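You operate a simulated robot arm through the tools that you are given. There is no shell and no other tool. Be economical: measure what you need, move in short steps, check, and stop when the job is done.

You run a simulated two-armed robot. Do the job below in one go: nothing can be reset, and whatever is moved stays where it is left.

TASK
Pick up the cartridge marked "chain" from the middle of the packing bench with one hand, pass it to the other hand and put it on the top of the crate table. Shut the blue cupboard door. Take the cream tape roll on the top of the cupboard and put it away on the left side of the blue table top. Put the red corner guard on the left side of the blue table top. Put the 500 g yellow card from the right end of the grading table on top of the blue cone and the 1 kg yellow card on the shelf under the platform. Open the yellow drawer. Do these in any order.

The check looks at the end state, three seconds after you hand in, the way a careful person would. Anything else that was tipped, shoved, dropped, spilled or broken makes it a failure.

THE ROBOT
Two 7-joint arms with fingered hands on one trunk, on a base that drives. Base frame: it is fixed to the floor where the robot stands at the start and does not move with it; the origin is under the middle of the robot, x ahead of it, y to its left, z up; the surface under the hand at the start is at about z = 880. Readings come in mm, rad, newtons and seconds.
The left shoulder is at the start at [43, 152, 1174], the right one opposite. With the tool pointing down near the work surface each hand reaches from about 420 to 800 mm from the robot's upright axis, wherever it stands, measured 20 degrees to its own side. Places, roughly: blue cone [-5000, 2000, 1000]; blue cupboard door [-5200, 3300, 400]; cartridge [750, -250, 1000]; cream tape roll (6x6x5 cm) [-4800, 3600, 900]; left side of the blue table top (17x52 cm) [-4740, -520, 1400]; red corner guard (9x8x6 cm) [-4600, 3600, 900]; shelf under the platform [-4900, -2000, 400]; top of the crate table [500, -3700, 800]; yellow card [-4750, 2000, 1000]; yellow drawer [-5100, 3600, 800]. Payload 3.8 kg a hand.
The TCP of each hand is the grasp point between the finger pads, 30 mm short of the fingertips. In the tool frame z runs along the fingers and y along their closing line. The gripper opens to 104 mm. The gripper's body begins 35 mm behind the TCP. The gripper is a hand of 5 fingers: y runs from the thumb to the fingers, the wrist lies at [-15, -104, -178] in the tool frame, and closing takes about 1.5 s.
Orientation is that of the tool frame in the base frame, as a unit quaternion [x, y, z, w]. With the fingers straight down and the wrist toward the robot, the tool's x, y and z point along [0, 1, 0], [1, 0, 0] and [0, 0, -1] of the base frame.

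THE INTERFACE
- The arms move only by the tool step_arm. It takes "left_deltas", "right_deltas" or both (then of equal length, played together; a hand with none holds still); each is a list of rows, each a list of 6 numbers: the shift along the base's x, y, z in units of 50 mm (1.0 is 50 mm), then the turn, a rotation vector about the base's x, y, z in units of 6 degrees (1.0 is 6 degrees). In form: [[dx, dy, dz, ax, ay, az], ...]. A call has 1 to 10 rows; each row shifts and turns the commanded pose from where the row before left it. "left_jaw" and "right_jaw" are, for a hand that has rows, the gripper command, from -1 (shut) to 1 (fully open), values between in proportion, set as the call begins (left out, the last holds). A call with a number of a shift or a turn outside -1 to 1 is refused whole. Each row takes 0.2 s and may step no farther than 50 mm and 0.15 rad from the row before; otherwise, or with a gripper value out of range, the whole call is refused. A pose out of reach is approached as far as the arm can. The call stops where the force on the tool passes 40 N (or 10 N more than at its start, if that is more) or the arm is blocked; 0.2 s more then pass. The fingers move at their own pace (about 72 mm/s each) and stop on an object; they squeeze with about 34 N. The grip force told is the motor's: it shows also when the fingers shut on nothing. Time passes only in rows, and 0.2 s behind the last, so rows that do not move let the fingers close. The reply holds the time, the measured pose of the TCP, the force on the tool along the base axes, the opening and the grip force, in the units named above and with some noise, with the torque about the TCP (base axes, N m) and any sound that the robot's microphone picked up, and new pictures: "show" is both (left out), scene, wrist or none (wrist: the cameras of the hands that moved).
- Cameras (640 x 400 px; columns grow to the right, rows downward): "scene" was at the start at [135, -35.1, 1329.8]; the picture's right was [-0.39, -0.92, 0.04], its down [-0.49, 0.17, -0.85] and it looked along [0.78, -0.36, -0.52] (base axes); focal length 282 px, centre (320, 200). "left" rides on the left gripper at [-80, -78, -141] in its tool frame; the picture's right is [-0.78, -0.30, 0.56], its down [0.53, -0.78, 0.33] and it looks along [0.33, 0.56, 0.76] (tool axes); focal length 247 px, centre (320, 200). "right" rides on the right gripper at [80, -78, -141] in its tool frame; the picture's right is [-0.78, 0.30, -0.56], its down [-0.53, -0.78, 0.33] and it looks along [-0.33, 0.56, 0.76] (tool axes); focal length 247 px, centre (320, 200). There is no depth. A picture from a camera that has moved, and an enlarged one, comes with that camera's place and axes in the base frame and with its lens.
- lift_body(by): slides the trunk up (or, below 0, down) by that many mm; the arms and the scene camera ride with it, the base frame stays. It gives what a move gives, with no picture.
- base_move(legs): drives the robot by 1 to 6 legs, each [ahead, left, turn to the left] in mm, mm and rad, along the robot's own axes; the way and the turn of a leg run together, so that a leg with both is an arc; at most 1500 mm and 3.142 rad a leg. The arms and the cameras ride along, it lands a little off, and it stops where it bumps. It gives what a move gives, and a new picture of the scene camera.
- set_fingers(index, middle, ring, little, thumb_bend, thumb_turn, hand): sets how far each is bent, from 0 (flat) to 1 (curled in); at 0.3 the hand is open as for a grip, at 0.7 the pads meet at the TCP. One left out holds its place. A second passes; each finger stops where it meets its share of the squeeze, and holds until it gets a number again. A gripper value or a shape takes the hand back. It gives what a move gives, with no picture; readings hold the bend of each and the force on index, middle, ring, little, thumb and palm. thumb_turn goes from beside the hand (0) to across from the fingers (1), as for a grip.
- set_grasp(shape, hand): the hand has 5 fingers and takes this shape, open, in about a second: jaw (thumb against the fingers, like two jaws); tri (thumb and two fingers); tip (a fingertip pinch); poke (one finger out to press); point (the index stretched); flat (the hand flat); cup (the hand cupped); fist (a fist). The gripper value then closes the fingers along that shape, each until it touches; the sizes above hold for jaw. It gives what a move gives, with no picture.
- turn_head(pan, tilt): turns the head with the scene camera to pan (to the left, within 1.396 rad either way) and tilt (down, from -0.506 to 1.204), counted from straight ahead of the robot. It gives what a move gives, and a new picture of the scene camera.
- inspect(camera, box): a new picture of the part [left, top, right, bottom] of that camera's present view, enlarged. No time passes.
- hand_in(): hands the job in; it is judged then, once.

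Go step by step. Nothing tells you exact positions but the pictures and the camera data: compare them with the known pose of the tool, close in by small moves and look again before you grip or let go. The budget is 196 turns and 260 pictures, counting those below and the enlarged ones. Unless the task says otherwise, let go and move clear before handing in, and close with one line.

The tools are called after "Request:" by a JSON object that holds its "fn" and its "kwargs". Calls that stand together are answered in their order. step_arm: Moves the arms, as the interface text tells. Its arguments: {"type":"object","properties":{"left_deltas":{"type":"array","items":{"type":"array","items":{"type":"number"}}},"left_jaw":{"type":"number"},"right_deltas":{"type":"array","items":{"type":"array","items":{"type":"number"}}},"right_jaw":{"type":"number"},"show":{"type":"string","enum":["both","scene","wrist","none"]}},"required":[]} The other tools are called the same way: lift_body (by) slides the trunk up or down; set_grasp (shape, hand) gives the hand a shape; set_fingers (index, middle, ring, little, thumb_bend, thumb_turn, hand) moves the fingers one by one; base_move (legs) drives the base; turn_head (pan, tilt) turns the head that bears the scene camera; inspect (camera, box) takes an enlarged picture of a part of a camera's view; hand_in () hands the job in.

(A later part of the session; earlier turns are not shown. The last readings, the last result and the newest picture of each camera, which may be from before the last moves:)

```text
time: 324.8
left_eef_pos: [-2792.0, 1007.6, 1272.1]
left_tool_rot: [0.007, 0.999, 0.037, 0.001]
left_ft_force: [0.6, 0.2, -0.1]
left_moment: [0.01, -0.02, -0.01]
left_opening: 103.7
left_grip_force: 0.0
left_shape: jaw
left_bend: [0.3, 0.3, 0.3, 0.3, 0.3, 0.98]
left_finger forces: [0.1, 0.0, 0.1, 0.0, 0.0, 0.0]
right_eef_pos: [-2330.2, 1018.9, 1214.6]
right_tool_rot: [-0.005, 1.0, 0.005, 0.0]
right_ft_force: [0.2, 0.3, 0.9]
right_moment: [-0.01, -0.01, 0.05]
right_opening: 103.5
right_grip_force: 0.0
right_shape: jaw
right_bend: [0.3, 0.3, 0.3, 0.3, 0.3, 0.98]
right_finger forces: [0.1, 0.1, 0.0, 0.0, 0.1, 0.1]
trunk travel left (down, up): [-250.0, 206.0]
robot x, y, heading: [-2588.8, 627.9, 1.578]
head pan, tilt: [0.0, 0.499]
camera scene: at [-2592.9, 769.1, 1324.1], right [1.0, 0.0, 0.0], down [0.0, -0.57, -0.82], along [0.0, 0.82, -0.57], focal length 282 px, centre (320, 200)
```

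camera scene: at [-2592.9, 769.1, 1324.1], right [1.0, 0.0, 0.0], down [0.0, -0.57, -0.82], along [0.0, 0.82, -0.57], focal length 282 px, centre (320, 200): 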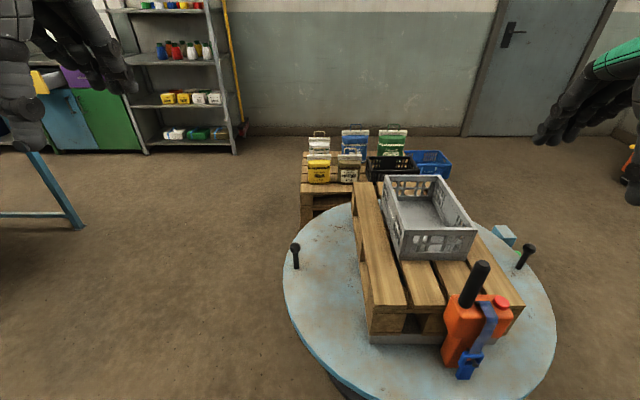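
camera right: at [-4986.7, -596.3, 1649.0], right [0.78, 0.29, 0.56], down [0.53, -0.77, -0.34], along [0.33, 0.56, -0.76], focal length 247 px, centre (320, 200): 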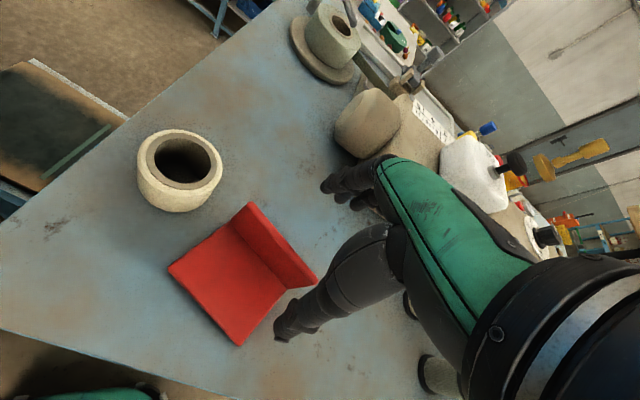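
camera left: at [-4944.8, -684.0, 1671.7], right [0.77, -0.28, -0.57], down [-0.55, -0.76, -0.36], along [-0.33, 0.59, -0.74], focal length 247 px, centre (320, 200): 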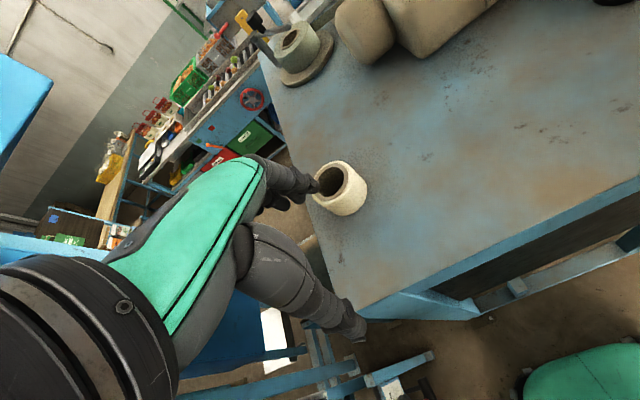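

I continue to the aisle and to the +y side of the grading table.

Request:
{"fn": "base_move", "kwargs": {"legs": [[0, 880, -0.007], [1500, 0, 0], [590, 0, 0], [0, 1260, 0], [0, 0, 3.141]]}}

Request:
{"fn": "turn_head", "kwargs": {"pan": 0.0, "tilt": 0.6}}

```text
time: 353.0
left_eef_pos: [-4470.2, 2409.6, 1270.7]
left_tool_rot: [0.999, 0.015, 0.0, 0.036]
left_ft_force: [0.0, 0.4, -0.3]
left_moment: [-0.01, -0.02, 0.03]
left_opening: 103.7
left_grip_force: 0.1
left_shape: jaw
left_bend: [0.3, 0.3, 0.3, 0.3, 0.3, 0.98]
left_finger forces: [0.0, 0.0, 0.0, 0.0, 0.0, 0.1]
right_eef_pos: [-4930.3, 2376.9, 1214.6]
right_tool_rot: [1.0, 0.027, 0.0, 0.005]
right_ft_force: [0.3, -0.5, 1.3]
right_moment: [0.02, 0.02, 0.0]
right_opening: 103.8
right_grip_force: 0.1
right_shape: jaw
right_bend: [0.3, 0.3, 0.3, 0.3, 0.3, 0.98]
right_finger forces: [0.0, 0.1, 0.1, 0.1, 0.0, 0.0]
trunk travel left (down, up): [-250.0, 206.0]
robot x, y, heading: [-4689.4, 2781.7, -1.524]
head pan, tilt: [0.0, 0.499]
camera scene: at [-4680.5, 2642.7, 1324.0], right [-1.0, -0.05, 0.0], down [-0.03, 0.57, -0.82], along [0.04, -0.82, -0.57], focal length 282 px, centre (320, 200)
```

scene: 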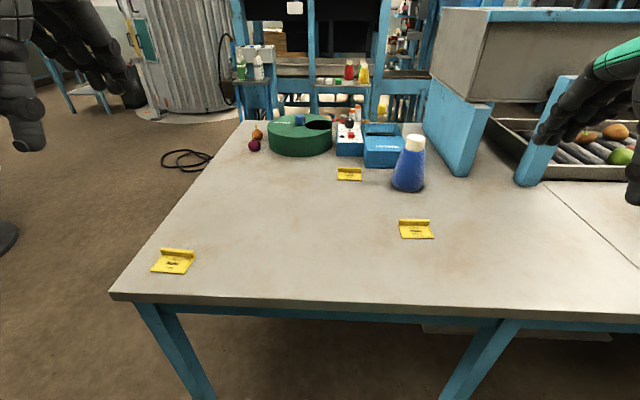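

```text
time: 353.7
left_eef_pos: [-4470.1, 2409.5, 1271.1]
left_tool_rot: [0.999, 0.014, -0.001, 0.036]
left_ft_force: [0.0, -0.2, 0.0]
left_moment: [0.01, -0.02, -0.01]
left_opening: 103.9
left_grip_force: 0.1
left_shape: jaw
left_bend: [0.3, 0.3, 0.3, 0.3, 0.3, 0.98]
left_finger forces: [0.1, 0.1, 0.0, 0.0, 0.0, 0.0]
right_eef_pos: [-4930.4, 2376.8, 1214.9]
right_tool_rot: [1.0, 0.027, 0.0, 0.005]
right_ft_force: [0.4, 0.0, 0.0]
right_moment: [0.01, 0.01, -0.03]
right_opening: 103.6
right_grip_force: 0.1
right_shape: jaw
right_bend: [0.3, 0.3, 0.3, 0.3, 0.3, 0.98]
right_finger forces: [0.0, 0.1, 0.1, 0.0, 0.0, 0.0]
trunk travel left (down, up): [-250.0, 206.0]
robot x, y, heading: [-4686.8, 2782.0, -1.525]
head pan, tilt: [0.0, 0.6]
camera scene: at [-4680.7, 2646.2, 1315.3], right [-1.0, -0.05, 0.0], down [-0.03, 0.65, -0.76], along [0.04, -0.76, -0.65], focal length 282 px, centre (320, 200)
```

scene: 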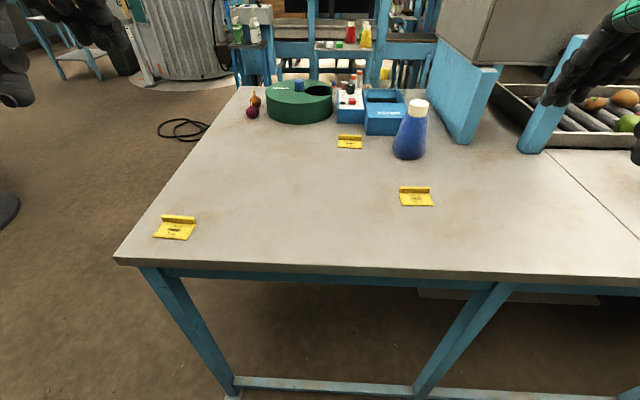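

Three yellow cards; I zoom on each to read the weights.

Request:
{"fn": "inspect", "kwargs": {"camera": "scene", "box": [140, 205, 210, 250]}}

Request:
{"fn": "inspect", "kwargs": {"camera": "scene", "box": [385, 175, 450, 215]}}

Request:
{"fn": "inspect", "kwargs": {"camera": "scene", "box": [320, 90, 440, 165]}}

```text
8.89 times, centred on (175, 228) of scene
camera zoom: at [-4680.7, 2646.2, 1315.3], right [-1.0, -0.05, 0.0], down [-0.03, 0.65, -0.76], along [0.04, -0.76, -0.65], focal length 2506 px, centre (1609, -44)
```

zoom: 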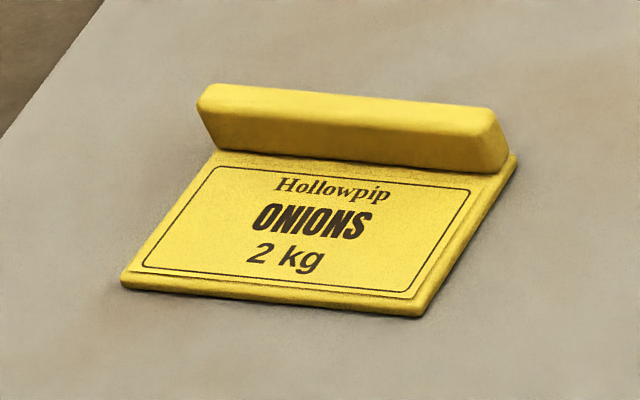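

```text
9.85 times, centred on (418, 195) of scene
camera zoom: at [-4680.7, 2646.2, 1315.3], right [-1.0, -0.05, 0.0], down [-0.03, 0.65, -0.76], along [0.04, -0.76, -0.65], focal length 2776 px, centre (-640, 249)
```

zoom: 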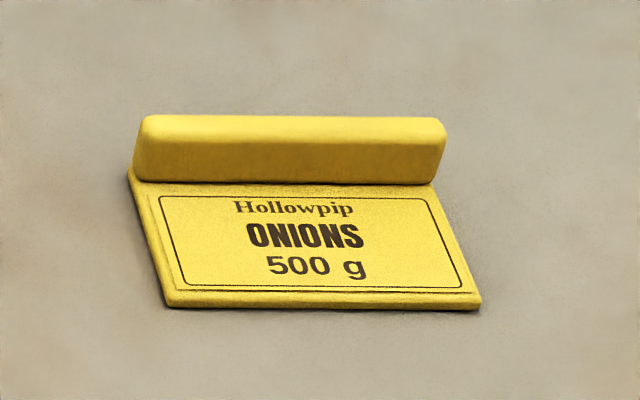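

```text
5.33 times, centred on (380, 128) of scene
camera zoom: at [-4680.7, 2646.2, 1315.3], right [-1.0, -0.05, 0.0], down [-0.03, 0.65, -0.76], along [0.04, -0.76, -0.65], focal length 1504 px, centre (0, 587)
```

zoom: 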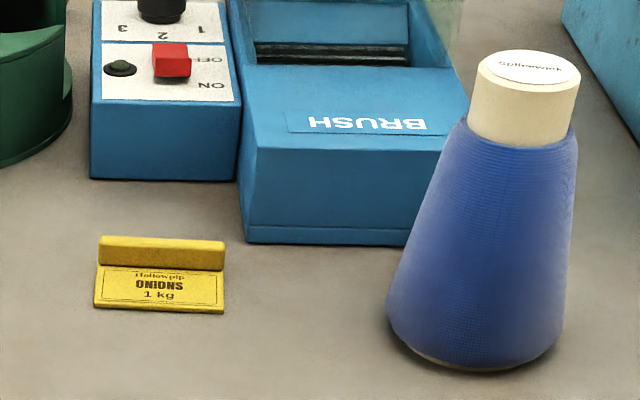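

The 500 g card is the one at (-4872,2151), the 1 kg card at (-4731,1896); cone at (-4900,1928), top z≈1033, table z=900. I square up and move closer to the table.

Request:
{"fn": "base_move", "kwargs": {"legs": [[0, 120, -0.046], [130, 0, 0]]}}

```text
time: 355.8
left_eef_pos: [-4366.8, 2271.6, 1272.4]
left_tool_rot: [0.999, -0.009, -0.001, 0.037]
left_ft_force: [-0.1, 0.4, 0.2]
left_moment: [0.02, -0.02, -0.01]
left_opening: 103.7
left_grip_force: 0.0
left_shape: jaw
left_bend: [0.3, 0.3, 0.3, 0.3, 0.3, 0.98]
left_finger forces: [0.0, 0.0, 0.1, 0.0, 0.1, 0.1]
right_eef_pos: [-4830.9, 2260.8, 1215.4]
right_tool_rot: [1.0, 0.003, 0.0, 0.006]
right_ft_force: [-0.1, -0.4, 0.5]
right_moment: [-0.03, 0.04, 0.03]
right_opening: 103.8
right_grip_force: 0.1
right_shape: jaw
right_bend: [0.3, 0.3, 0.3, 0.3, 0.3, 0.98]
right_finger forces: [0.0, 0.0, 0.0, 0.1, 0.0, 0.0]
trunk travel left (down, up): [-250.0, 206.0]
robot x, y, heading: [-4566.2, 2654.8, -1.574]
head pan, tilt: [0.0, 0.6]
camera scene: at [-4568.1, 2517.8, 1315.6], right [-1.0, 0.0, 0.0], down [0.0, 0.65, -0.76], along [0.0, -0.76, -0.65], focal length 282 px, centre (320, 200)
```

scene: 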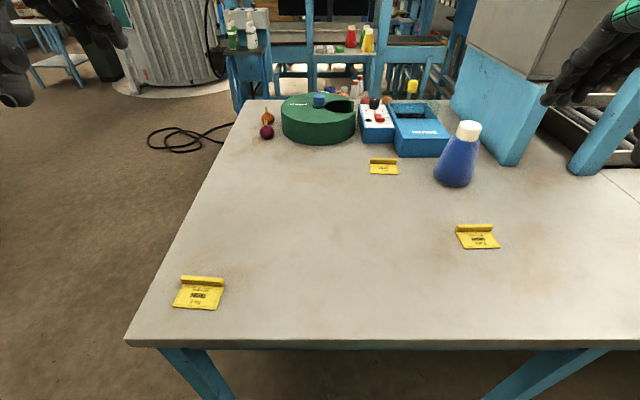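

Wrong side; I correct by stepping right.

Request:
{"fn": "base_move", "kwargs": {"legs": [[0, -240, 0], [25, 0, 0.003]]}}

```text
time: 358.0
left_eef_pos: [-4608.3, 2252.7, 1273.6]
left_tool_rot: [0.999, -0.008, -0.001, 0.04]
left_ft_force: [-0.4, 1.0, -0.7]
left_moment: [-0.03, -0.02, 0.03]
left_opening: 103.7
left_grip_force: 0.0
left_shape: jaw
left_bend: [0.3, 0.3, 0.3, 0.3, 0.3, 0.98]
left_finger forces: [0.1, 0.0, 0.0, 0.1, 0.1, 0.1]
right_eef_pos: [-5070.5, 2242.0, 1218.2]
right_tool_rot: [1.0, 0.003, -0.001, 0.009]
right_ft_force: [-0.2, 1.4, 0.7]
right_moment: [-0.05, 0.03, -0.02]
right_opening: 103.7
right_grip_force: 0.0
right_shape: jaw
right_bend: [0.3, 0.3, 0.3, 0.3, 0.3, 0.98]
right_finger forces: [0.1, 0.0, 0.0, 0.0, 0.1, 0.0]
trunk travel left (down, up): [-250.0, 206.0]
robot x, y, heading: [-4811.8, 2630.8, -1.572]
head pan, tilt: [0.0, 0.6]
camera scene: at [-4807.9, 2498.8, 1316.2], right [-1.0, 0.0, 0.0], down [0.0, 0.65, -0.76], along [0.0, -0.76, -0.65], focal length 282 px, centre (320, 200)
```

scene: 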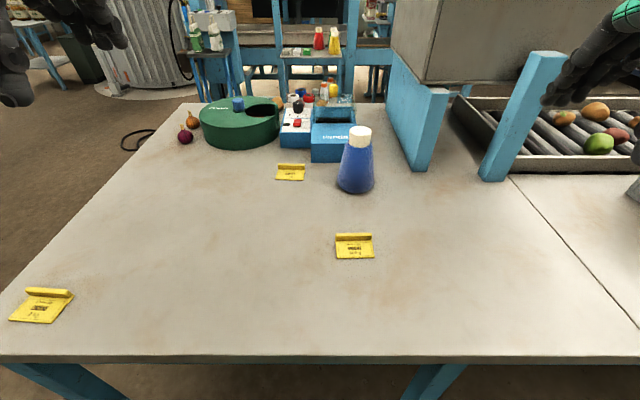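

Now I bring the right hand over the 500 g card.

Request:
{"fn": "step_arm", "kwargs": {"right_deltas": [[0.81, -0.45, -0.3, 0, 0, 0], [0.81, -0.45, -0.3, 0, 0, 0], [0.81, -0.45, -0.3, 0, 0, 0], [0.81, -0.45, -0.3, 0, 0, 0], [0.81, -0.45, -0.3, 0, 0, 0], [0, 0, -0.9, 0, 0, 0], [0, 0, -0.9, 0, 0, 0]]}}

```text
time: 359.6
left_eef_pos: [-4609.9, 2246.7, 1272.1]
left_tool_rot: [0.999, -0.008, -0.001, 0.037]
left_ft_force: [-0.5, -0.2, -0.5]
left_moment: [-0.01, 0.01, -0.01]
left_opening: 103.7
left_grip_force: 0.1
left_shape: jaw
left_bend: [0.3, 0.3, 0.3, 0.3, 0.3, 0.98]
left_finger forces: [0.0, 0.0, 0.1, 0.0, 0.0, 0.0]
right_eef_pos: [-4867.9, 2121.2, 1049.4]
right_tool_rot: [1.0, 0.004, 0.0, 0.005]
right_ft_force: [0.2, 0.0, -0.7]
right_moment: [0.01, -0.02, 0.0]
right_opening: 103.8
right_grip_force: 0.0
right_shape: jaw
right_bend: [0.3, 0.3, 0.3, 0.3, 0.3, 0.98]
right_finger forces: [0.0, 0.0, 0.0, 0.1, 0.0, 0.0]
trunk travel left (down, up): [-250.0, 206.0]
robot x, y, heading: [-4810.0, 2628.6, -1.567]
head pan, tilt: [0.0, 0.6]
camera scene: at [-4809.1, 2492.3, 1315.2], right [-1.0, 0.0, 0.0], down [0.0, 0.65, -0.76], along [0.0, -0.76, -0.65], focal length 282 px, centre (320, 200)
camera right: at [-4788.7, 2201.0, 1189.5], right [-0.77, -0.29, 0.56], down [-0.54, 0.77, -0.34], along [-0.33, -0.57, -0.75], focal length 247 px, centre (320, 200)
```

scene: 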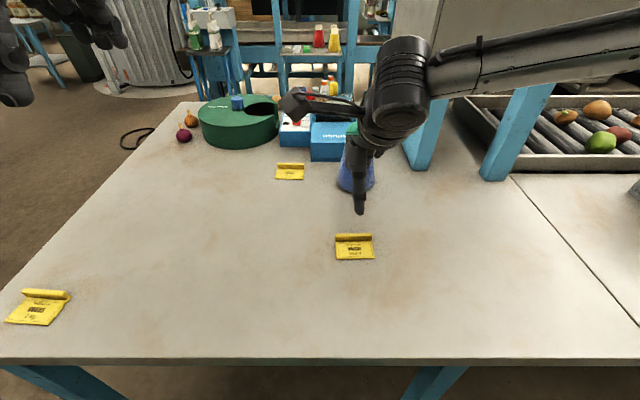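
right: 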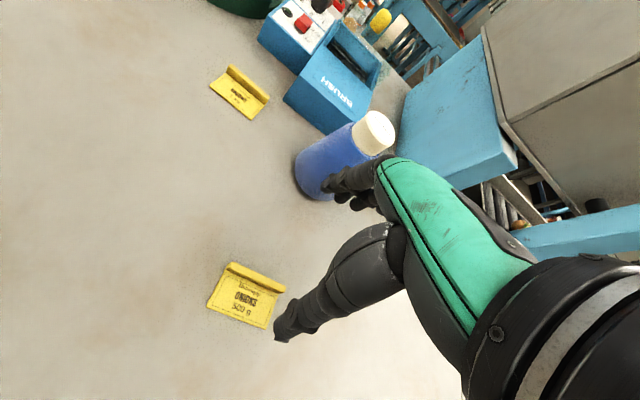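

Rib centre at (-4873,2130), yaw 4°. I align and descend so the fingertips straddle the rib.

Request:
{"fn": "step_arm", "kwargs": {"right_deltas": [[-0.1, 0.18, -0.5, 0, 0, 0.67], [0, 0, -0.9, 0, 0, 0], [0, 0, -0.5, 0, 0, 0]]}}

```text
time: 360.4
left_eef_pos: [-4609.7, 2246.4, 1271.4]
left_tool_rot: [0.999, -0.009, -0.001, 0.036]
left_ft_force: [0.3, 0.1, -0.5]
left_moment: [0.01, 0.01, -0.02]
left_opening: 103.7
left_grip_force: 0.1
left_shape: jaw
left_bend: [0.3, 0.3, 0.3, 0.3, 0.3, 0.98]
left_finger forces: [0.0, 0.1, 0.0, 0.1, 0.0, 0.0]
right_eef_pos: [-4873.5, 2131.0, 952.0]
right_tool_rot: [0.999, 0.04, 0.0, 0.005]
right_ft_force: [0.4, -0.9, -0.9]
right_moment: [0.03, 0.02, 0.01]
right_opening: 103.6
right_grip_force: 0.1
right_shape: jaw
right_bend: [0.3, 0.3, 0.3, 0.3, 0.3, 0.98]
right_finger forces: [0.1, 0.1, 0.1, 0.0, 0.1, 0.0]
trunk travel left (down, up): [-250.0, 206.0]
robot x, y, heading: [-4809.4, 2631.4, -1.568]
head pan, tilt: [0.0, 0.6]
camera scene: at [-4809.0, 2492.3, 1315.2], right [-1.0, 0.0, 0.0], down [0.0, 0.65, -0.76], along [0.0, -0.76, -0.65], focal length 282 px, centre (320, 200)
camera right: at [-4800.4, 2217.3, 1093.9], right [-0.75, -0.35, 0.56], down [-0.59, 0.73, -0.34], along [-0.29, -0.59, -0.75], focal length 247 px, centre (320, 200)
```

scene: 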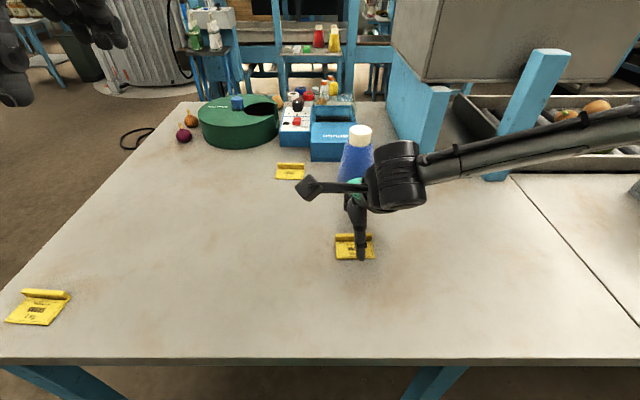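
right: 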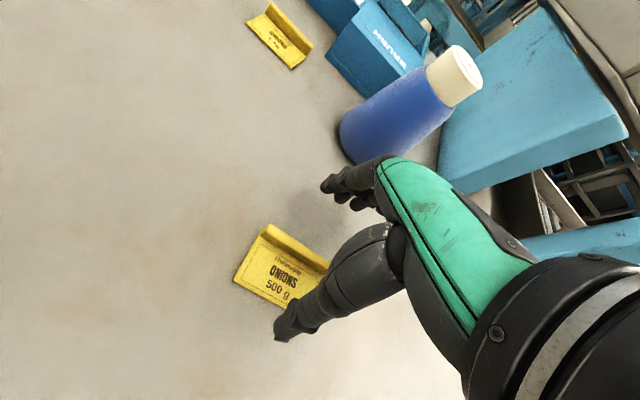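

Request:
{"fn": "step_arm", "kwargs": {"right_deltas": [[0, 0, -0.3, 0, 0, 0]], "show": "none"}}

Request:
{"fn": "step_arm", "kwargs": {"right_deltas": [[0, 0, 0, 0, 0, 0], [0, 0, 0, 0, 0, 0], [0, 0, 0, 0, 0, 0], [0, 0, 0, 0, 0, 0], [0, 0, 0, 0, 0, 0], [0, 0, 0, 0, 0, 0], [0, 0, 0, 0, 0, 0]], "right_jaw": -1, "show": "wrist"}}

```text
time: 360.8
left_eef_pos: [-4609.3, 2245.5, 1271.7]
left_tool_rot: [0.999, -0.009, -0.001, 0.037]
left_ft_force: [-0.2, -0.3, -0.7]
left_moment: [0.05, 0.01, 0.01]
left_opening: 103.5
left_grip_force: 0.0
left_shape: jaw
left_bend: [0.3, 0.3, 0.3, 0.3, 0.3, 0.98]
left_finger forces: [0.0, 0.0, 0.1, 0.1, 0.0, 0.0]
right_eef_pos: [-4874.1, 2131.8, 939.6]
right_tool_rot: [0.999, 0.039, 0.0, 0.005]
right_ft_force: [0.1, 0.1, -0.3]
right_moment: [-0.02, -0.01, -0.01]
right_opening: 104.0
right_grip_force: 0.0
right_shape: jaw
right_bend: [0.3, 0.3, 0.3, 0.3, 0.3, 0.98]
right_finger forces: [0.0, 0.0, 0.1, 0.0, 0.0, 0.1]
trunk travel left (down, up): [-250.0, 206.0]
robot x, y, heading: [-4810.8, 2628.7, -1.575]
head pan, tilt: [0.0, 0.6]
```

```text
time: 362.4
left_eef_pos: [-4609.7, 2247.2, 1272.4]
left_tool_rot: [0.999, -0.009, -0.002, 0.037]
left_ft_force: [-0.7, -0.6, -0.3]
left_moment: [-0.02, -0.01, 0.04]
left_opening: 103.7
left_grip_force: 0.0
left_shape: jaw
left_bend: [0.3, 0.3, 0.3, 0.3, 0.3, 0.98]
left_finger forces: [0.0, 0.0, 0.0, 0.0, 0.0, 0.0]
right_eef_pos: [-4873.7, 2131.3, 939.5]
right_tool_rot: [0.999, 0.038, 0.0, 0.006]
right_ft_force: [-0.1, -0.7, 0.2]
right_moment: [-0.01, 0.03, -0.01]
right_opening: 3.6
right_grip_force: 33.8
right_shape: jaw
right_bend: [0.71, 0.69, 0.7, 0.7, 0.72, 1.0]
right_finger forces: [19.8, 7.6, 3.0, 0.1, 30.5, 0.1]
trunk travel left (down, up): [-250.0, 206.0]
robot x, y, heading: [-4808.3, 2634.0, -1.569]
head pan, tilt: [0.0, 0.6]
camera right: at [-4801.2, 2217.6, 1079.9], right [-0.75, -0.35, 0.56], down [-0.59, 0.73, -0.34], along [-0.29, -0.59, -0.75], focal length 247 px, centre (320, 200)
```

right: 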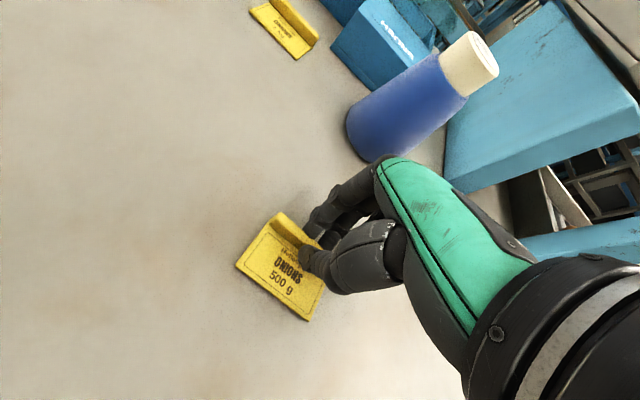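

It seems gripped on the rib. Lift and check.

Request:
{"fn": "step_arm", "kwargs": {"right_deltas": [[0, 0, 0.4, 0, 0, 0], [0, 0, 0.9, 0, 0, 0], [0, 0, 0.9, 0, 0, 0], [0, 0, 0.9, 0, 0, 0]]}}

```text
time: 363.4
left_eef_pos: [-4608.4, 2247.6, 1272.1]
left_tool_rot: [0.999, -0.01, -0.001, 0.037]
left_ft_force: [0.5, 0.2, -0.2]
left_moment: [-0.02, -0.03, 0.0]
left_opening: 103.6
left_grip_force: 0.1
left_shape: jaw
left_bend: [0.3, 0.3, 0.3, 0.3, 0.3, 0.98]
left_finger forces: [0.1, 0.1, 0.1, 0.1, 0.1, 0.0]
right_eef_pos: [-4874.8, 2131.3, 1092.2]
right_tool_rot: [0.999, 0.04, 0.0, 0.006]
right_ft_force: [-0.8, 0.9, 0.4]
right_moment: [0.0, 0.01, -0.02]
right_opening: 3.8
right_grip_force: 34.0
right_shape: jaw
right_bend: [0.71, 0.69, 0.7, 0.7, 0.72, 1.0]
right_finger forces: [20.2, 7.4, 2.9, 0.0, 30.4, 0.0]
trunk travel left (down, up): [-250.0, 206.0]
robot x, y, heading: [-4807.0, 2627.6, -1.574]
head pan, tilt: [0.0, 0.6]
camera scene: at [-4808.7, 2493.5, 1315.4], right [-1.0, 0.0, 0.0], down [0.0, 0.65, -0.76], along [0.0, -0.76, -0.65], focal length 282 px, centre (320, 200)
camera right: at [-4802.4, 2217.8, 1233.1], right [-0.75, -0.35, 0.56], down [-0.59, 0.73, -0.34], along [-0.29, -0.59, -0.76], focal length 247 px, centre (320, 200)
```

scene: 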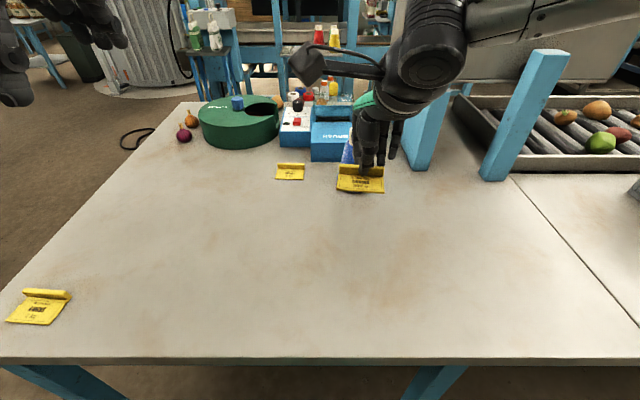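
right: 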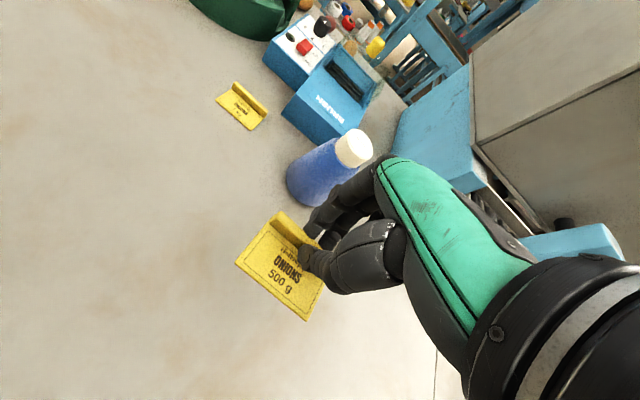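

Held level. Cone centre ≈(-4892,1955), top ≈1038. I move the card over it and check.

Request:
{"fn": "step_arm", "kwargs": {"right_deltas": [[0, 0, 0.8, 0, 0, 0], [-0.09, -0.9, 0, 0, 0, 0], [-0.09, -0.9, 0, 0, 0, 0], [-0.09, -0.9, 0, 0, 0, 0], [-0.08, -0.9, 0, 0, 0, 0]]}}

Request:
{"fn": "inspect", "kwargs": {"camera": "scene", "box": [290, 80, 430, 200]}}

```text
time: 364.6
left_eef_pos: [-4610.0, 2246.1, 1271.5]
left_tool_rot: [0.999, -0.009, -0.001, 0.037]
left_ft_force: [-0.5, 0.8, -0.8]
left_moment: [0.03, 0.01, 0.03]
left_opening: 103.4
left_grip_force: 0.0
left_shape: jaw
left_bend: [0.3, 0.3, 0.3, 0.3, 0.3, 0.98]
left_finger forces: [0.0, 0.0, 0.1, 0.1, 0.0, 0.1]
right_eef_pos: [-4922.9, 1989.6, 1115.8]
right_tool_rot: [0.999, 0.039, 0.0, 0.007]
right_ft_force: [0.3, -0.7, 0.1]
right_moment: [0.04, -0.03, 0.0]
right_opening: 3.5
right_grip_force: 33.4
right_shape: jaw
right_bend: [0.71, 0.69, 0.7, 0.7, 0.72, 1.0]
right_finger forces: [20.4, 7.1, 2.9, 0.0, 30.5, 0.1]
right hand out of reach, approached as far as the arm can: row 4, 5
trunk travel left (down, up): [-250.0, 206.0]
robot x, y, heading: [-4807.1, 2627.4, -1.574]
head pan, tilt: [0.0, 0.6]
camera scene: at [-4809.4, 2492.5, 1315.2], right [-1.0, 0.0, 0.0], down [0.0, 0.65, -0.76], along [0.0, -0.76, -0.65], focal length 282 px, centre (320, 200)
camera right: at [-4850.2, 2076.0, 1255.6], right [-0.75, -0.35, 0.56], down [-0.59, 0.73, -0.34], along [-0.29, -0.59, -0.75], focal length 247 px, centre (320, 200)
```

scene: 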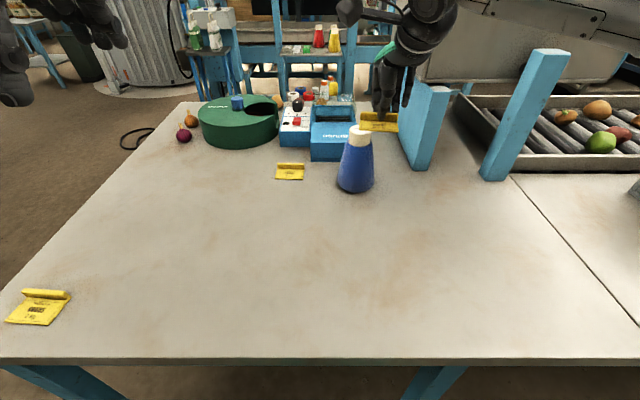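
right: 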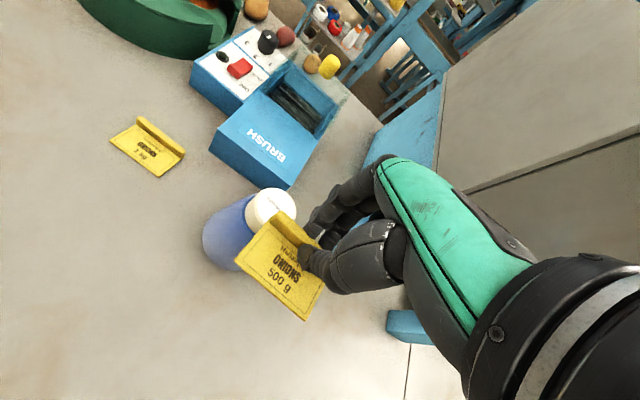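

```text
3.33 times, centred on (360, 140) of scene
camera zoom: at [-4809.4, 2492.5, 1315.2], right [-1.0, 0.0, 0.0], down [0.0, 0.65, -0.76], along [0.0, -0.76, -0.65], focal length 940 px, centre (187, 400)
```

zoom: 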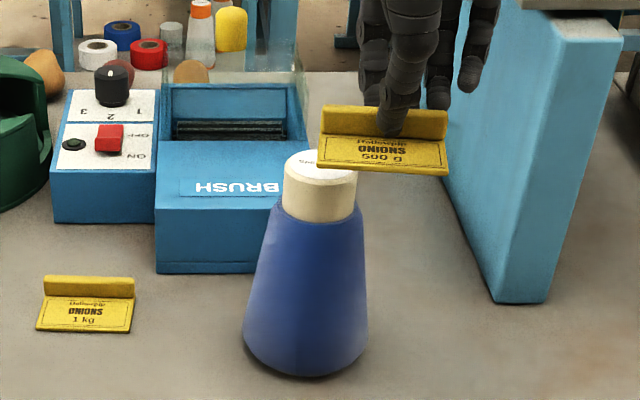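

The arm ran out of reach at this height; raising the trunk 150 mm improves it. Cone top refined to (-4892,1952,1042).

Request:
{"fn": "lift_body", "kwargs": {"by": 150}}

Request:
{"fn": "step_arm", "kwargs": {"right_deltas": [[0.3, 0, -0.7, 0, 0, 0], [0.3, -0.2, -0.7, 0, 0, 0], [0, -0.4, -0.6, 0, 0, 0], [0, -0.4, -0.5, 0, 0, 0], [0, 0, -0.1, 0, 0, 0]]}}

Request:
{"fn": "inspect", "kwargs": {"camera": "scene", "box": [290, 100, 430, 260]}}

```text
time: 366.4
left_eef_pos: [-4608.6, 2245.3, 1422.4]
left_tool_rot: [0.999, -0.008, -0.001, 0.037]
left_ft_force: [-0.6, 0.1, 0.0]
left_moment: [0.04, -0.01, 0.02]
left_opening: 103.6
left_grip_force: 0.1
left_shape: jaw
left_bend: [0.3, 0.3, 0.3, 0.3, 0.3, 0.98]
left_finger forces: [0.0, 0.0, 0.0, 0.0, 0.0, 0.0]
right_eef_pos: [-4924.4, 2017.1, 1330.3]
right_tool_rot: [0.998, 0.039, -0.001, 0.054]
right_ft_force: [-0.4, -0.3, -1.2]
right_moment: [-0.01, 0.02, 0.01]
right_opening: 3.5
right_grip_force: 34.1
right_shape: jaw
right_bend: [0.71, 0.69, 0.7, 0.7, 0.72, 1.0]
right_finger forces: [20.3, 7.1, 2.8, 0.1, 30.5, 0.0]
trunk travel left (down, up): [-400.0, 56.0]
robot x, y, heading: [-4809.0, 2628.9, -1.573]
head pan, tilt: [0.0, 0.6]
```

```text
time: 367.6
left_eef_pos: [-4607.9, 2247.0, 1422.2]
left_tool_rot: [0.999, -0.008, 0.0, 0.036]
left_ft_force: [-0.8, -0.3, 0.2]
left_moment: [0.03, 0.01, 0.02]
left_opening: 103.6
left_grip_force: 0.1
left_shape: jaw
left_bend: [0.3, 0.3, 0.3, 0.3, 0.3, 0.98]
left_finger forces: [0.1, 0.1, 0.0, 0.1, 0.1, 0.1]
right_eef_pos: [-4929.5, 2005.8, 1203.2]
right_tool_rot: [0.998, 0.039, 0.0, 0.055]
right_ft_force: [-0.1, 0.3, -0.7]
right_moment: [0.0, -0.02, -0.01]
right_opening: 3.9
right_grip_force: 34.2
right_shape: jaw
right_bend: [0.71, 0.69, 0.7, 0.7, 0.72, 1.0]
right_finger forces: [20.5, 7.0, 2.9, 0.0, 30.4, 0.0]
right hand out of reach, approached as far as the arm can: row 1, 2, 3, 4
trunk travel left (down, up): [-400.0, 56.0]
robot x, y, heading: [-4807.7, 2628.5, -1.571]
head pan, tilt: [0.0, 0.6]
camera scene: at [-4808.7, 2538.0, 1480.7], right [-1.0, 0.0, 0.0], down [0.0, 0.57, -0.82], along [0.0, -0.82, -0.57], focal length 282 px, centre (320, 200)
camera right: at [-4857.2, 2105.2, 1335.0], right [-0.75, -0.29, 0.59], down [-0.59, 0.69, -0.41], along [-0.29, -0.66, -0.69], focal length 247 px, centre (320, 200)
```

scene: 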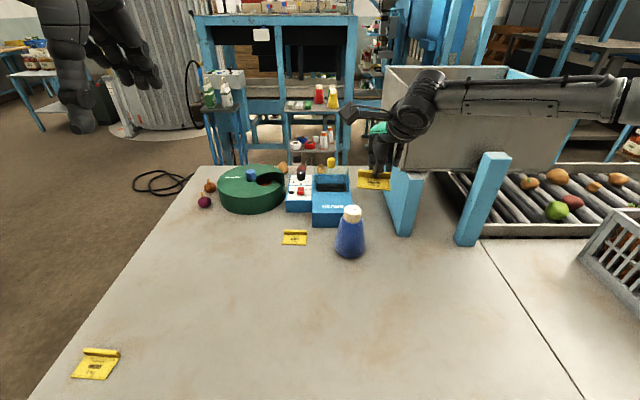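
right: 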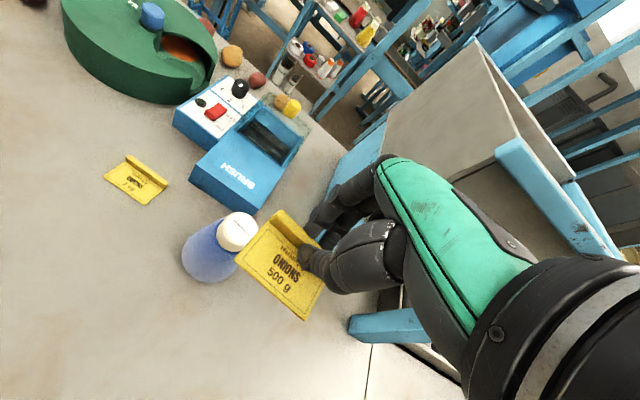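

```text
2.50 times, centred on (360, 180) of scene
camera zoom: at [-4808.7, 2538.0, 1480.7], right [-1.0, 0.0, 0.0], down [0.0, 0.57, -0.82], along [0.0, -0.82, -0.57], focal length 705 px, centre (220, 250)
```

zoom: 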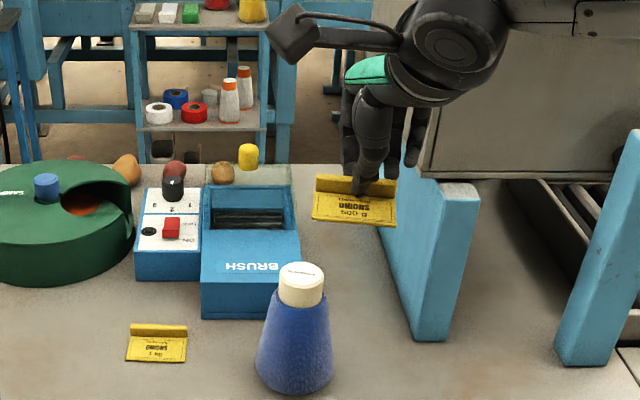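

The limit is with the hand high relative to the shoulder; now with the trunk up, going lower first should restore reach. I also level the hand.

Request:
{"fn": "step_arm", "kwargs": {"right_deltas": [[0.37, 0, -0.6, 0.5, 0, 0], [0.37, 0, -0.6, 0.5, 0, 0], [0, -0.5, 0, 0, 0, 0], [0, -0.5, 0, 0, 0, 0], [0, -0.38, 0, 0, 0, 0]]}}

Request:
{"fn": "inspect", "kwargs": {"camera": "scene", "box": [290, 120, 430, 270]}}

```text
time: 368.8
left_eef_pos: [-4609.0, 2246.3, 1422.0]
left_tool_rot: [0.999, -0.01, -0.001, 0.036]
left_ft_force: [-0.1, 0.2, -0.8]
left_moment: [0.0, 0.02, 0.0]
left_opening: 103.7
left_grip_force: 0.0
left_shape: jaw
left_bend: [0.3, 0.3, 0.3, 0.3, 0.3, 0.98]
left_finger forces: [0.0, 0.0, 0.1, 0.0, 0.1, 0.1]
right_eef_pos: [-4955.9, 2010.3, 1165.5]
right_tool_rot: [0.999, 0.039, 0.001, 0.002]
right_ft_force: [0.7, -0.1, -0.2]
right_moment: [-0.01, -0.01, -0.01]
right_opening: 3.6
right_grip_force: 33.8
right_shape: jaw
right_bend: [0.71, 0.69, 0.7, 0.7, 0.72, 1.0]
right_finger forces: [20.7, 7.0, 2.8, 0.0, 30.4, 0.0]
right hand out of reach, approached as far as the arm can: row 1, 2, 3, 4, 5
trunk travel left (down, up): [-400.0, 56.0]
robot x, y, heading: [-4809.3, 2627.2, -1.571]
head pan, tilt: [0.0, 0.6]
camera scene: at [-4809.1, 2537.7, 1480.7], right [-1.0, 0.0, 0.0], down [0.0, 0.57, -0.82], along [0.0, -0.82, -0.57], focal length 282 px, centre (320, 200)
camera right: at [-4883.2, 2094.4, 1306.9], right [-0.75, -0.35, 0.56], down [-0.59, 0.73, -0.34], along [-0.29, -0.58, -0.76], focal length 247 px, centre (320, 200)
```

scene: 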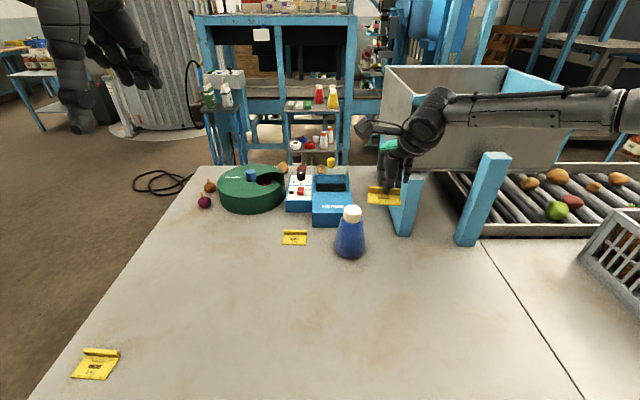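
right: 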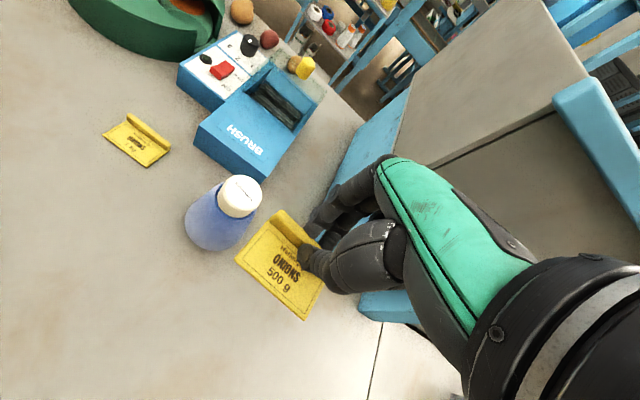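

```text
2.67 times, centred on (360, 195) of scene
camera zoom: at [-4809.1, 2537.7, 1480.7], right [-1.0, 0.0, 0.0], down [0.0, 0.57, -0.82], along [0.0, -0.82, -0.57], focal length 752 px, centre (213, 213)
```

zoom: 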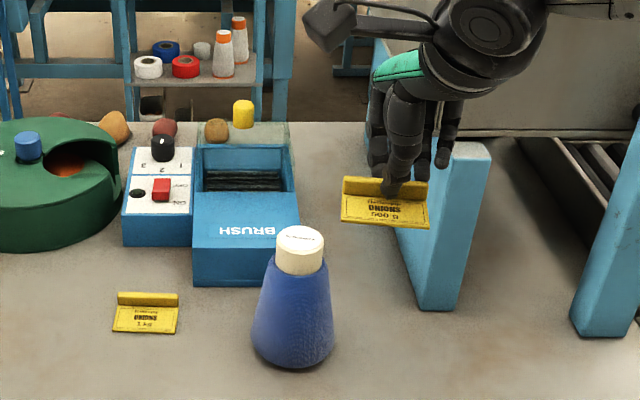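

The arm prefers targets ~20° to its own side. I retract the hand from the blue panel and shift the base 170 mm to its left.

Request:
{"fn": "step_arm", "kwargs": {"right_deltas": [[0.4, 0.8, 0, 0, 0, 0], [0.4, 0.8, 0, 0, 0, 0]], "show": "none"}}

Request:
{"fn": "base_move", "kwargs": {"legs": [[0, 165, 0]]}}

Request:
{"fn": "step_arm", "kwargs": {"right_deltas": [[-0.2, -0.3, -0.5, 0, 0, 0], [-0.5, -0.5, -0.2, 0, 0, 0], [-0.5, -0.5, 0, 0, 0, 0]], "show": "none"}}

```text
time: 369.4
left_eef_pos: [-4607.8, 2249.1, 1421.3]
left_tool_rot: [0.999, -0.009, -0.001, 0.037]
left_ft_force: [0.4, -0.2, 0.3]
left_moment: [-0.02, 0.02, -0.01]
left_opening: 103.7
left_grip_force: 0.1
left_shape: jaw
left_bend: [0.3, 0.3, 0.3, 0.3, 0.3, 0.98]
left_finger forces: [0.0, 0.0, 0.1, 0.0, 0.0, 0.1]
right_eef_pos: [-4916.2, 2091.2, 1165.0]
right_tool_rot: [0.999, 0.039, 0.0, 0.003]
right_ft_force: [0.3, 1.0, 0.4]
right_moment: [-0.02, 0.02, -0.01]
right_opening: 3.7
right_grip_force: 33.7
right_shape: jaw
right_bend: [0.65, 0.69, 0.7, 0.7, 0.72, 1.0]
right_finger forces: [20.6, 7.0, 2.9, 0.0, 30.4, 0.0]
trunk travel left (down, up): [-400.0, 56.0]
robot x, y, heading: [-4808.2, 2631.8, -1.57]
head pan, tilt: [0.0, 0.6]
```

```text
time: 370.8
left_eef_pos: [-4446.7, 2247.1, 1421.7]
left_tool_rot: [0.999, -0.009, 0.001, 0.037]
left_ft_force: [-0.6, -0.1, 0.9]
left_moment: [-0.01, -0.03, 0.01]
left_opening: 104.0
left_grip_force: 0.1
left_shape: jaw
left_bend: [0.3, 0.3, 0.3, 0.3, 0.3, 0.98]
left_finger forces: [0.0, 0.1, 0.0, 0.0, 0.0, 0.1]
right_eef_pos: [-4753.5, 2089.7, 1164.4]
right_tool_rot: [0.999, 0.039, 0.003, 0.002]
right_ft_force: [0.1, 0.2, -0.6]
right_moment: [0.01, 0.0, 0.0]
right_opening: 3.5
right_grip_force: 33.8
right_shape: jaw
right_bend: [0.65, 0.69, 0.7, 0.7, 0.72, 1.0]
right_finger forces: [20.6, 7.0, 2.9, 0.0, 30.4, 0.0]
trunk travel left (down, up): [-400.0, 56.0]
robot x, y, heading: [-4642.6, 2632.9, -1.573]
head pan, tilt: [0.0, 0.6]
camera scene: at [-4647.3, 2538.0, 1480.7], right [-1.0, 0.0, 0.0], down [0.0, 0.57, -0.82], along [0.0, -0.82, -0.57], focal length 282 px, centre (320, 200)
```

scene: 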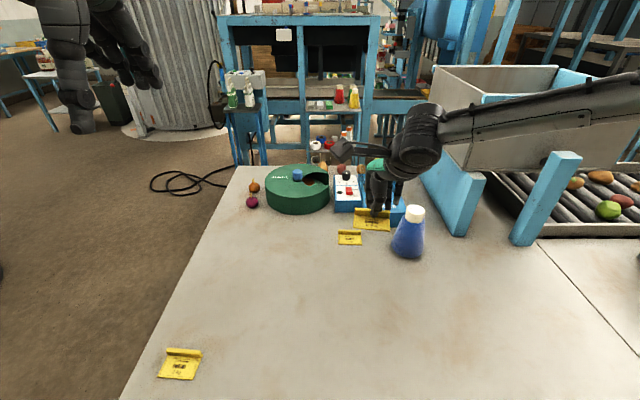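

```text
time: 371.6
left_eef_pos: [-4443.2, 2246.4, 1422.2]
left_tool_rot: [0.999, -0.009, -0.002, 0.037]
left_ft_force: [0.3, -0.2, 0.3]
left_moment: [-0.01, -0.02, 0.02]
left_opening: 103.9
left_grip_force: 0.0
left_shape: jaw
left_bend: [0.3, 0.3, 0.3, 0.3, 0.3, 0.98]
left_finger forces: [0.0, 0.1, 0.1, 0.0, 0.0, 0.0]
right_eef_pos: [-4811.1, 2026.3, 1129.9]
right_tool_rot: [0.999, 0.039, 0.001, 0.002]
right_ft_force: [-0.5, -1.9, 0.1]
right_moment: [-0.02, 0.02, 0.0]
right_opening: 3.6
right_grip_force: 33.4
right_shape: jaw
right_bend: [0.65, 0.69, 0.7, 0.7, 0.72, 1.0]
right_finger forces: [20.6, 6.9, 2.9, 0.0, 30.4, 0.0]
trunk travel left (down, up): [-400.0, 56.0]
robot x, y, heading: [-4641.2, 2628.0, -1.57]
head pan, tilt: [0.0, 0.6]
```

Reach is fine now. I go on to above the cone and look.

Request:
{"fn": "step_arm", "kwargs": {"right_deltas": [[-0.54, -0.59, 0, 0, 0, 0], [-0.54, -0.59, 0, 0, 0, 0], [-0.54, -0.59, 0, 0, 0, 0]]}}

Request:
{"fn": "inspect", "kwargs": {"camera": "scene", "box": [350, 140, 470, 270]}}

```text
time: 372.4
left_eef_pos: [-4442.6, 2248.2, 1423.7]
left_tool_rot: [0.999, -0.009, -0.002, 0.037]
left_ft_force: [-0.3, -1.1, 0.4]
left_moment: [0.02, 0.03, -0.04]
left_opening: 103.9
left_grip_force: 0.0
left_shape: jaw
left_bend: [0.3, 0.3, 0.3, 0.3, 0.3, 0.98]
left_finger forces: [0.0, 0.1, 0.0, 0.0, 0.0, 0.0]
right_eef_pos: [-4901.0, 1964.3, 1138.0]
right_tool_rot: [0.999, 0.04, 0.001, 0.002]
right_ft_force: [-0.4, 0.4, 0.4]
right_moment: [0.01, 0.01, -0.02]
right_opening: 3.6
right_grip_force: 34.0
right_shape: jaw
right_bend: [0.65, 0.69, 0.7, 0.7, 0.73, 1.0]
right_finger forces: [20.8, 6.8, 2.9, 0.0, 30.3, 0.0]
right hand out of reach, approached as far as the arm can: row 2, 3
trunk travel left (down, up): [-400.0, 56.0]
robot x, y, heading: [-4645.6, 2632.4, -1.571]
head pan, tilt: [0.0, 0.6]
camera scene: at [-4643.7, 2538.5, 1480.7], right [-1.0, 0.0, 0.0], down [0.0, 0.57, -0.82], along [0.0, -0.82, -0.57], focal length 282 px, centre (320, 200)
camera right: at [-4827.7, 2049.8, 1278.8], right [-0.75, -0.35, 0.56], down [-0.59, 0.73, -0.34], along [-0.29, -0.58, -0.76], focal length 247 px, centre (320, 200)
```

scene: 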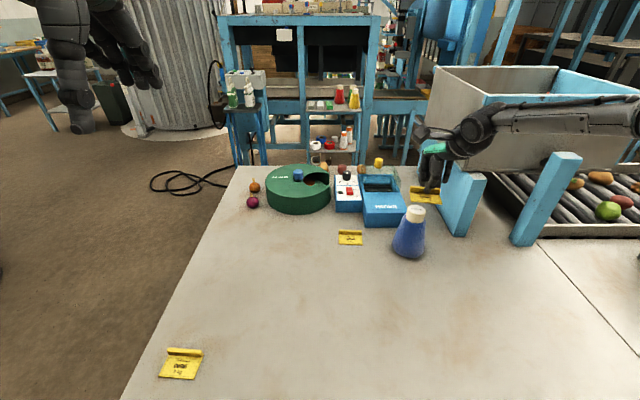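
right: 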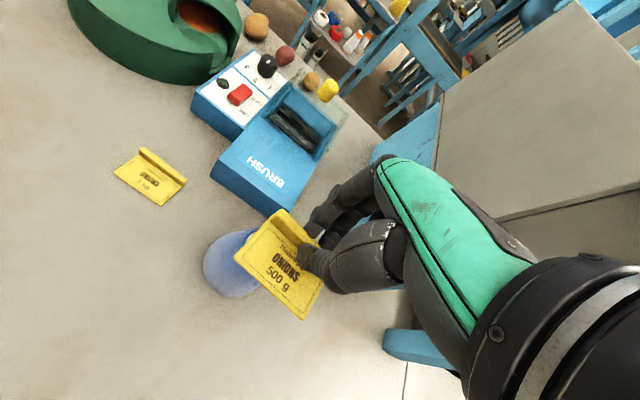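

```text
3.08 times, centred on (410, 205) of scene
camera zoom: at [-4643.7, 2538.5, 1480.7], right [-1.0, 0.0, 0.0], down [0.0, 0.57, -0.82], along [0.0, -0.82, -0.57], focal length 868 px, centre (43, 185)
```

zoom: 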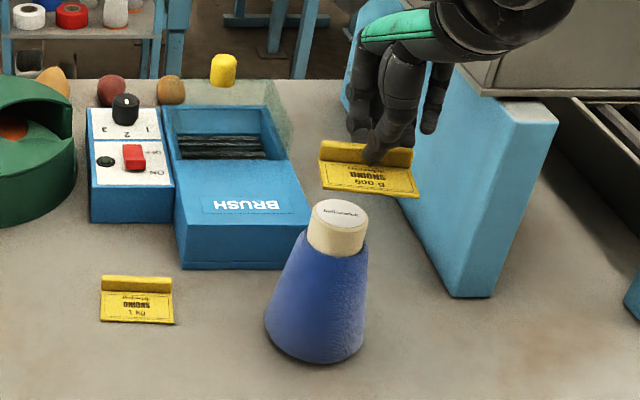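

Nearly there; I lower to just above the cap and creep the last 27 mm.

Request:
{"fn": "step_arm", "kwargs": {"right_deltas": [[0, 0.1, -0.4, 0, 0, 0], [0, 0, -0.4, 0, 0, 0], [0.1, -0.3, 0, 0, 0, 0], [0.1, -0.35, 0, 0, 0, 0]]}}

Request:
{"fn": "inspect", "kwargs": {"camera": "scene", "box": [370, 160, 460, 260]}}

```text
time: 373.4
left_eef_pos: [-4442.9, 2247.2, 1421.6]
left_tool_rot: [0.999, -0.01, -0.002, 0.037]
left_ft_force: [-0.5, 1.1, 0.5]
left_moment: [0.03, -0.02, 0.0]
left_opening: 103.8
left_grip_force: 0.1
left_shape: jaw
left_bend: [0.3, 0.3, 0.3, 0.3, 0.3, 0.98]
left_finger forces: [0.1, 0.0, 0.0, 0.0, 0.0, 0.0]
right_eef_pos: [-4900.4, 1972.9, 1113.4]
right_tool_rot: [0.999, 0.039, 0.0, 0.002]
right_ft_force: [-1.3, 0.4, -0.5]
right_moment: [0.01, -0.02, -0.02]
right_opening: 3.5
right_grip_force: 33.7
right_shape: jaw
right_bend: [0.65, 0.69, 0.7, 0.7, 0.73, 1.0]
right_finger forces: [20.8, 6.7, 2.8, 0.0, 30.4, 0.0]
right hand out of reach, approached as far as the arm can: row 2, 3, 4
trunk travel left (down, up): [-400.0, 56.0]
robot x, y, heading: [-4642.8, 2627.5, -1.569]
head pan, tilt: [0.0, 0.6]
camera scene: at [-4643.4, 2537.9, 1480.7], right [-1.0, 0.0, 0.0], down [0.0, 0.57, -0.82], along [0.0, -0.82, -0.57], focal length 282 px, centre (320, 200)
camera right: at [-4827.7, 2057.7, 1254.6], right [-0.75, -0.35, 0.56], down [-0.59, 0.73, -0.34], along [-0.29, -0.58, -0.76], focal length 247 px, centre (320, 200)
```

scene: 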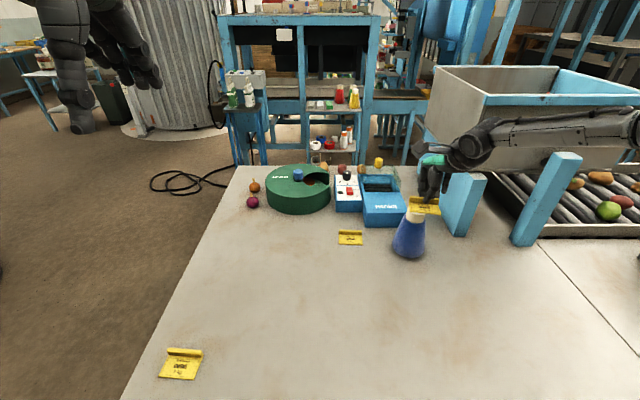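
right: 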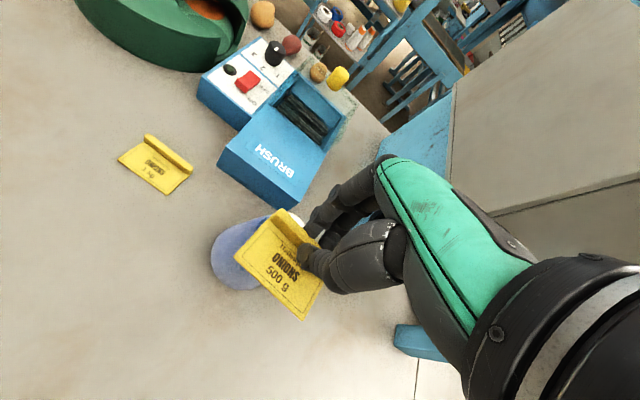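

```text
4.00 times, centred on (415, 210) of scene
camera zoom: at [-4643.4, 2537.9, 1480.7], right [-1.0, 0.0, 0.0], down [0.0, 0.57, -0.82], along [0.0, -0.82, -0.57], focal length 1128 px, centre (-60, 160)
```

zoom: 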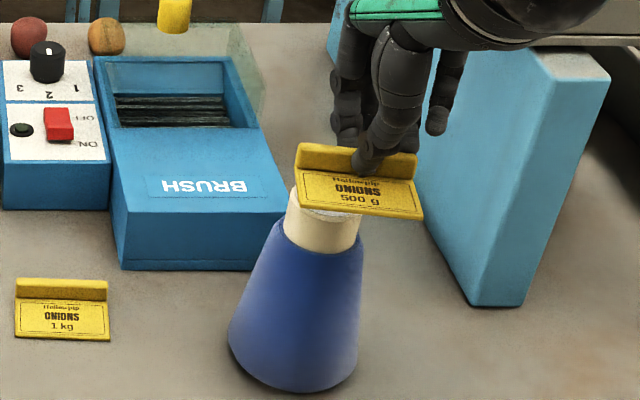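

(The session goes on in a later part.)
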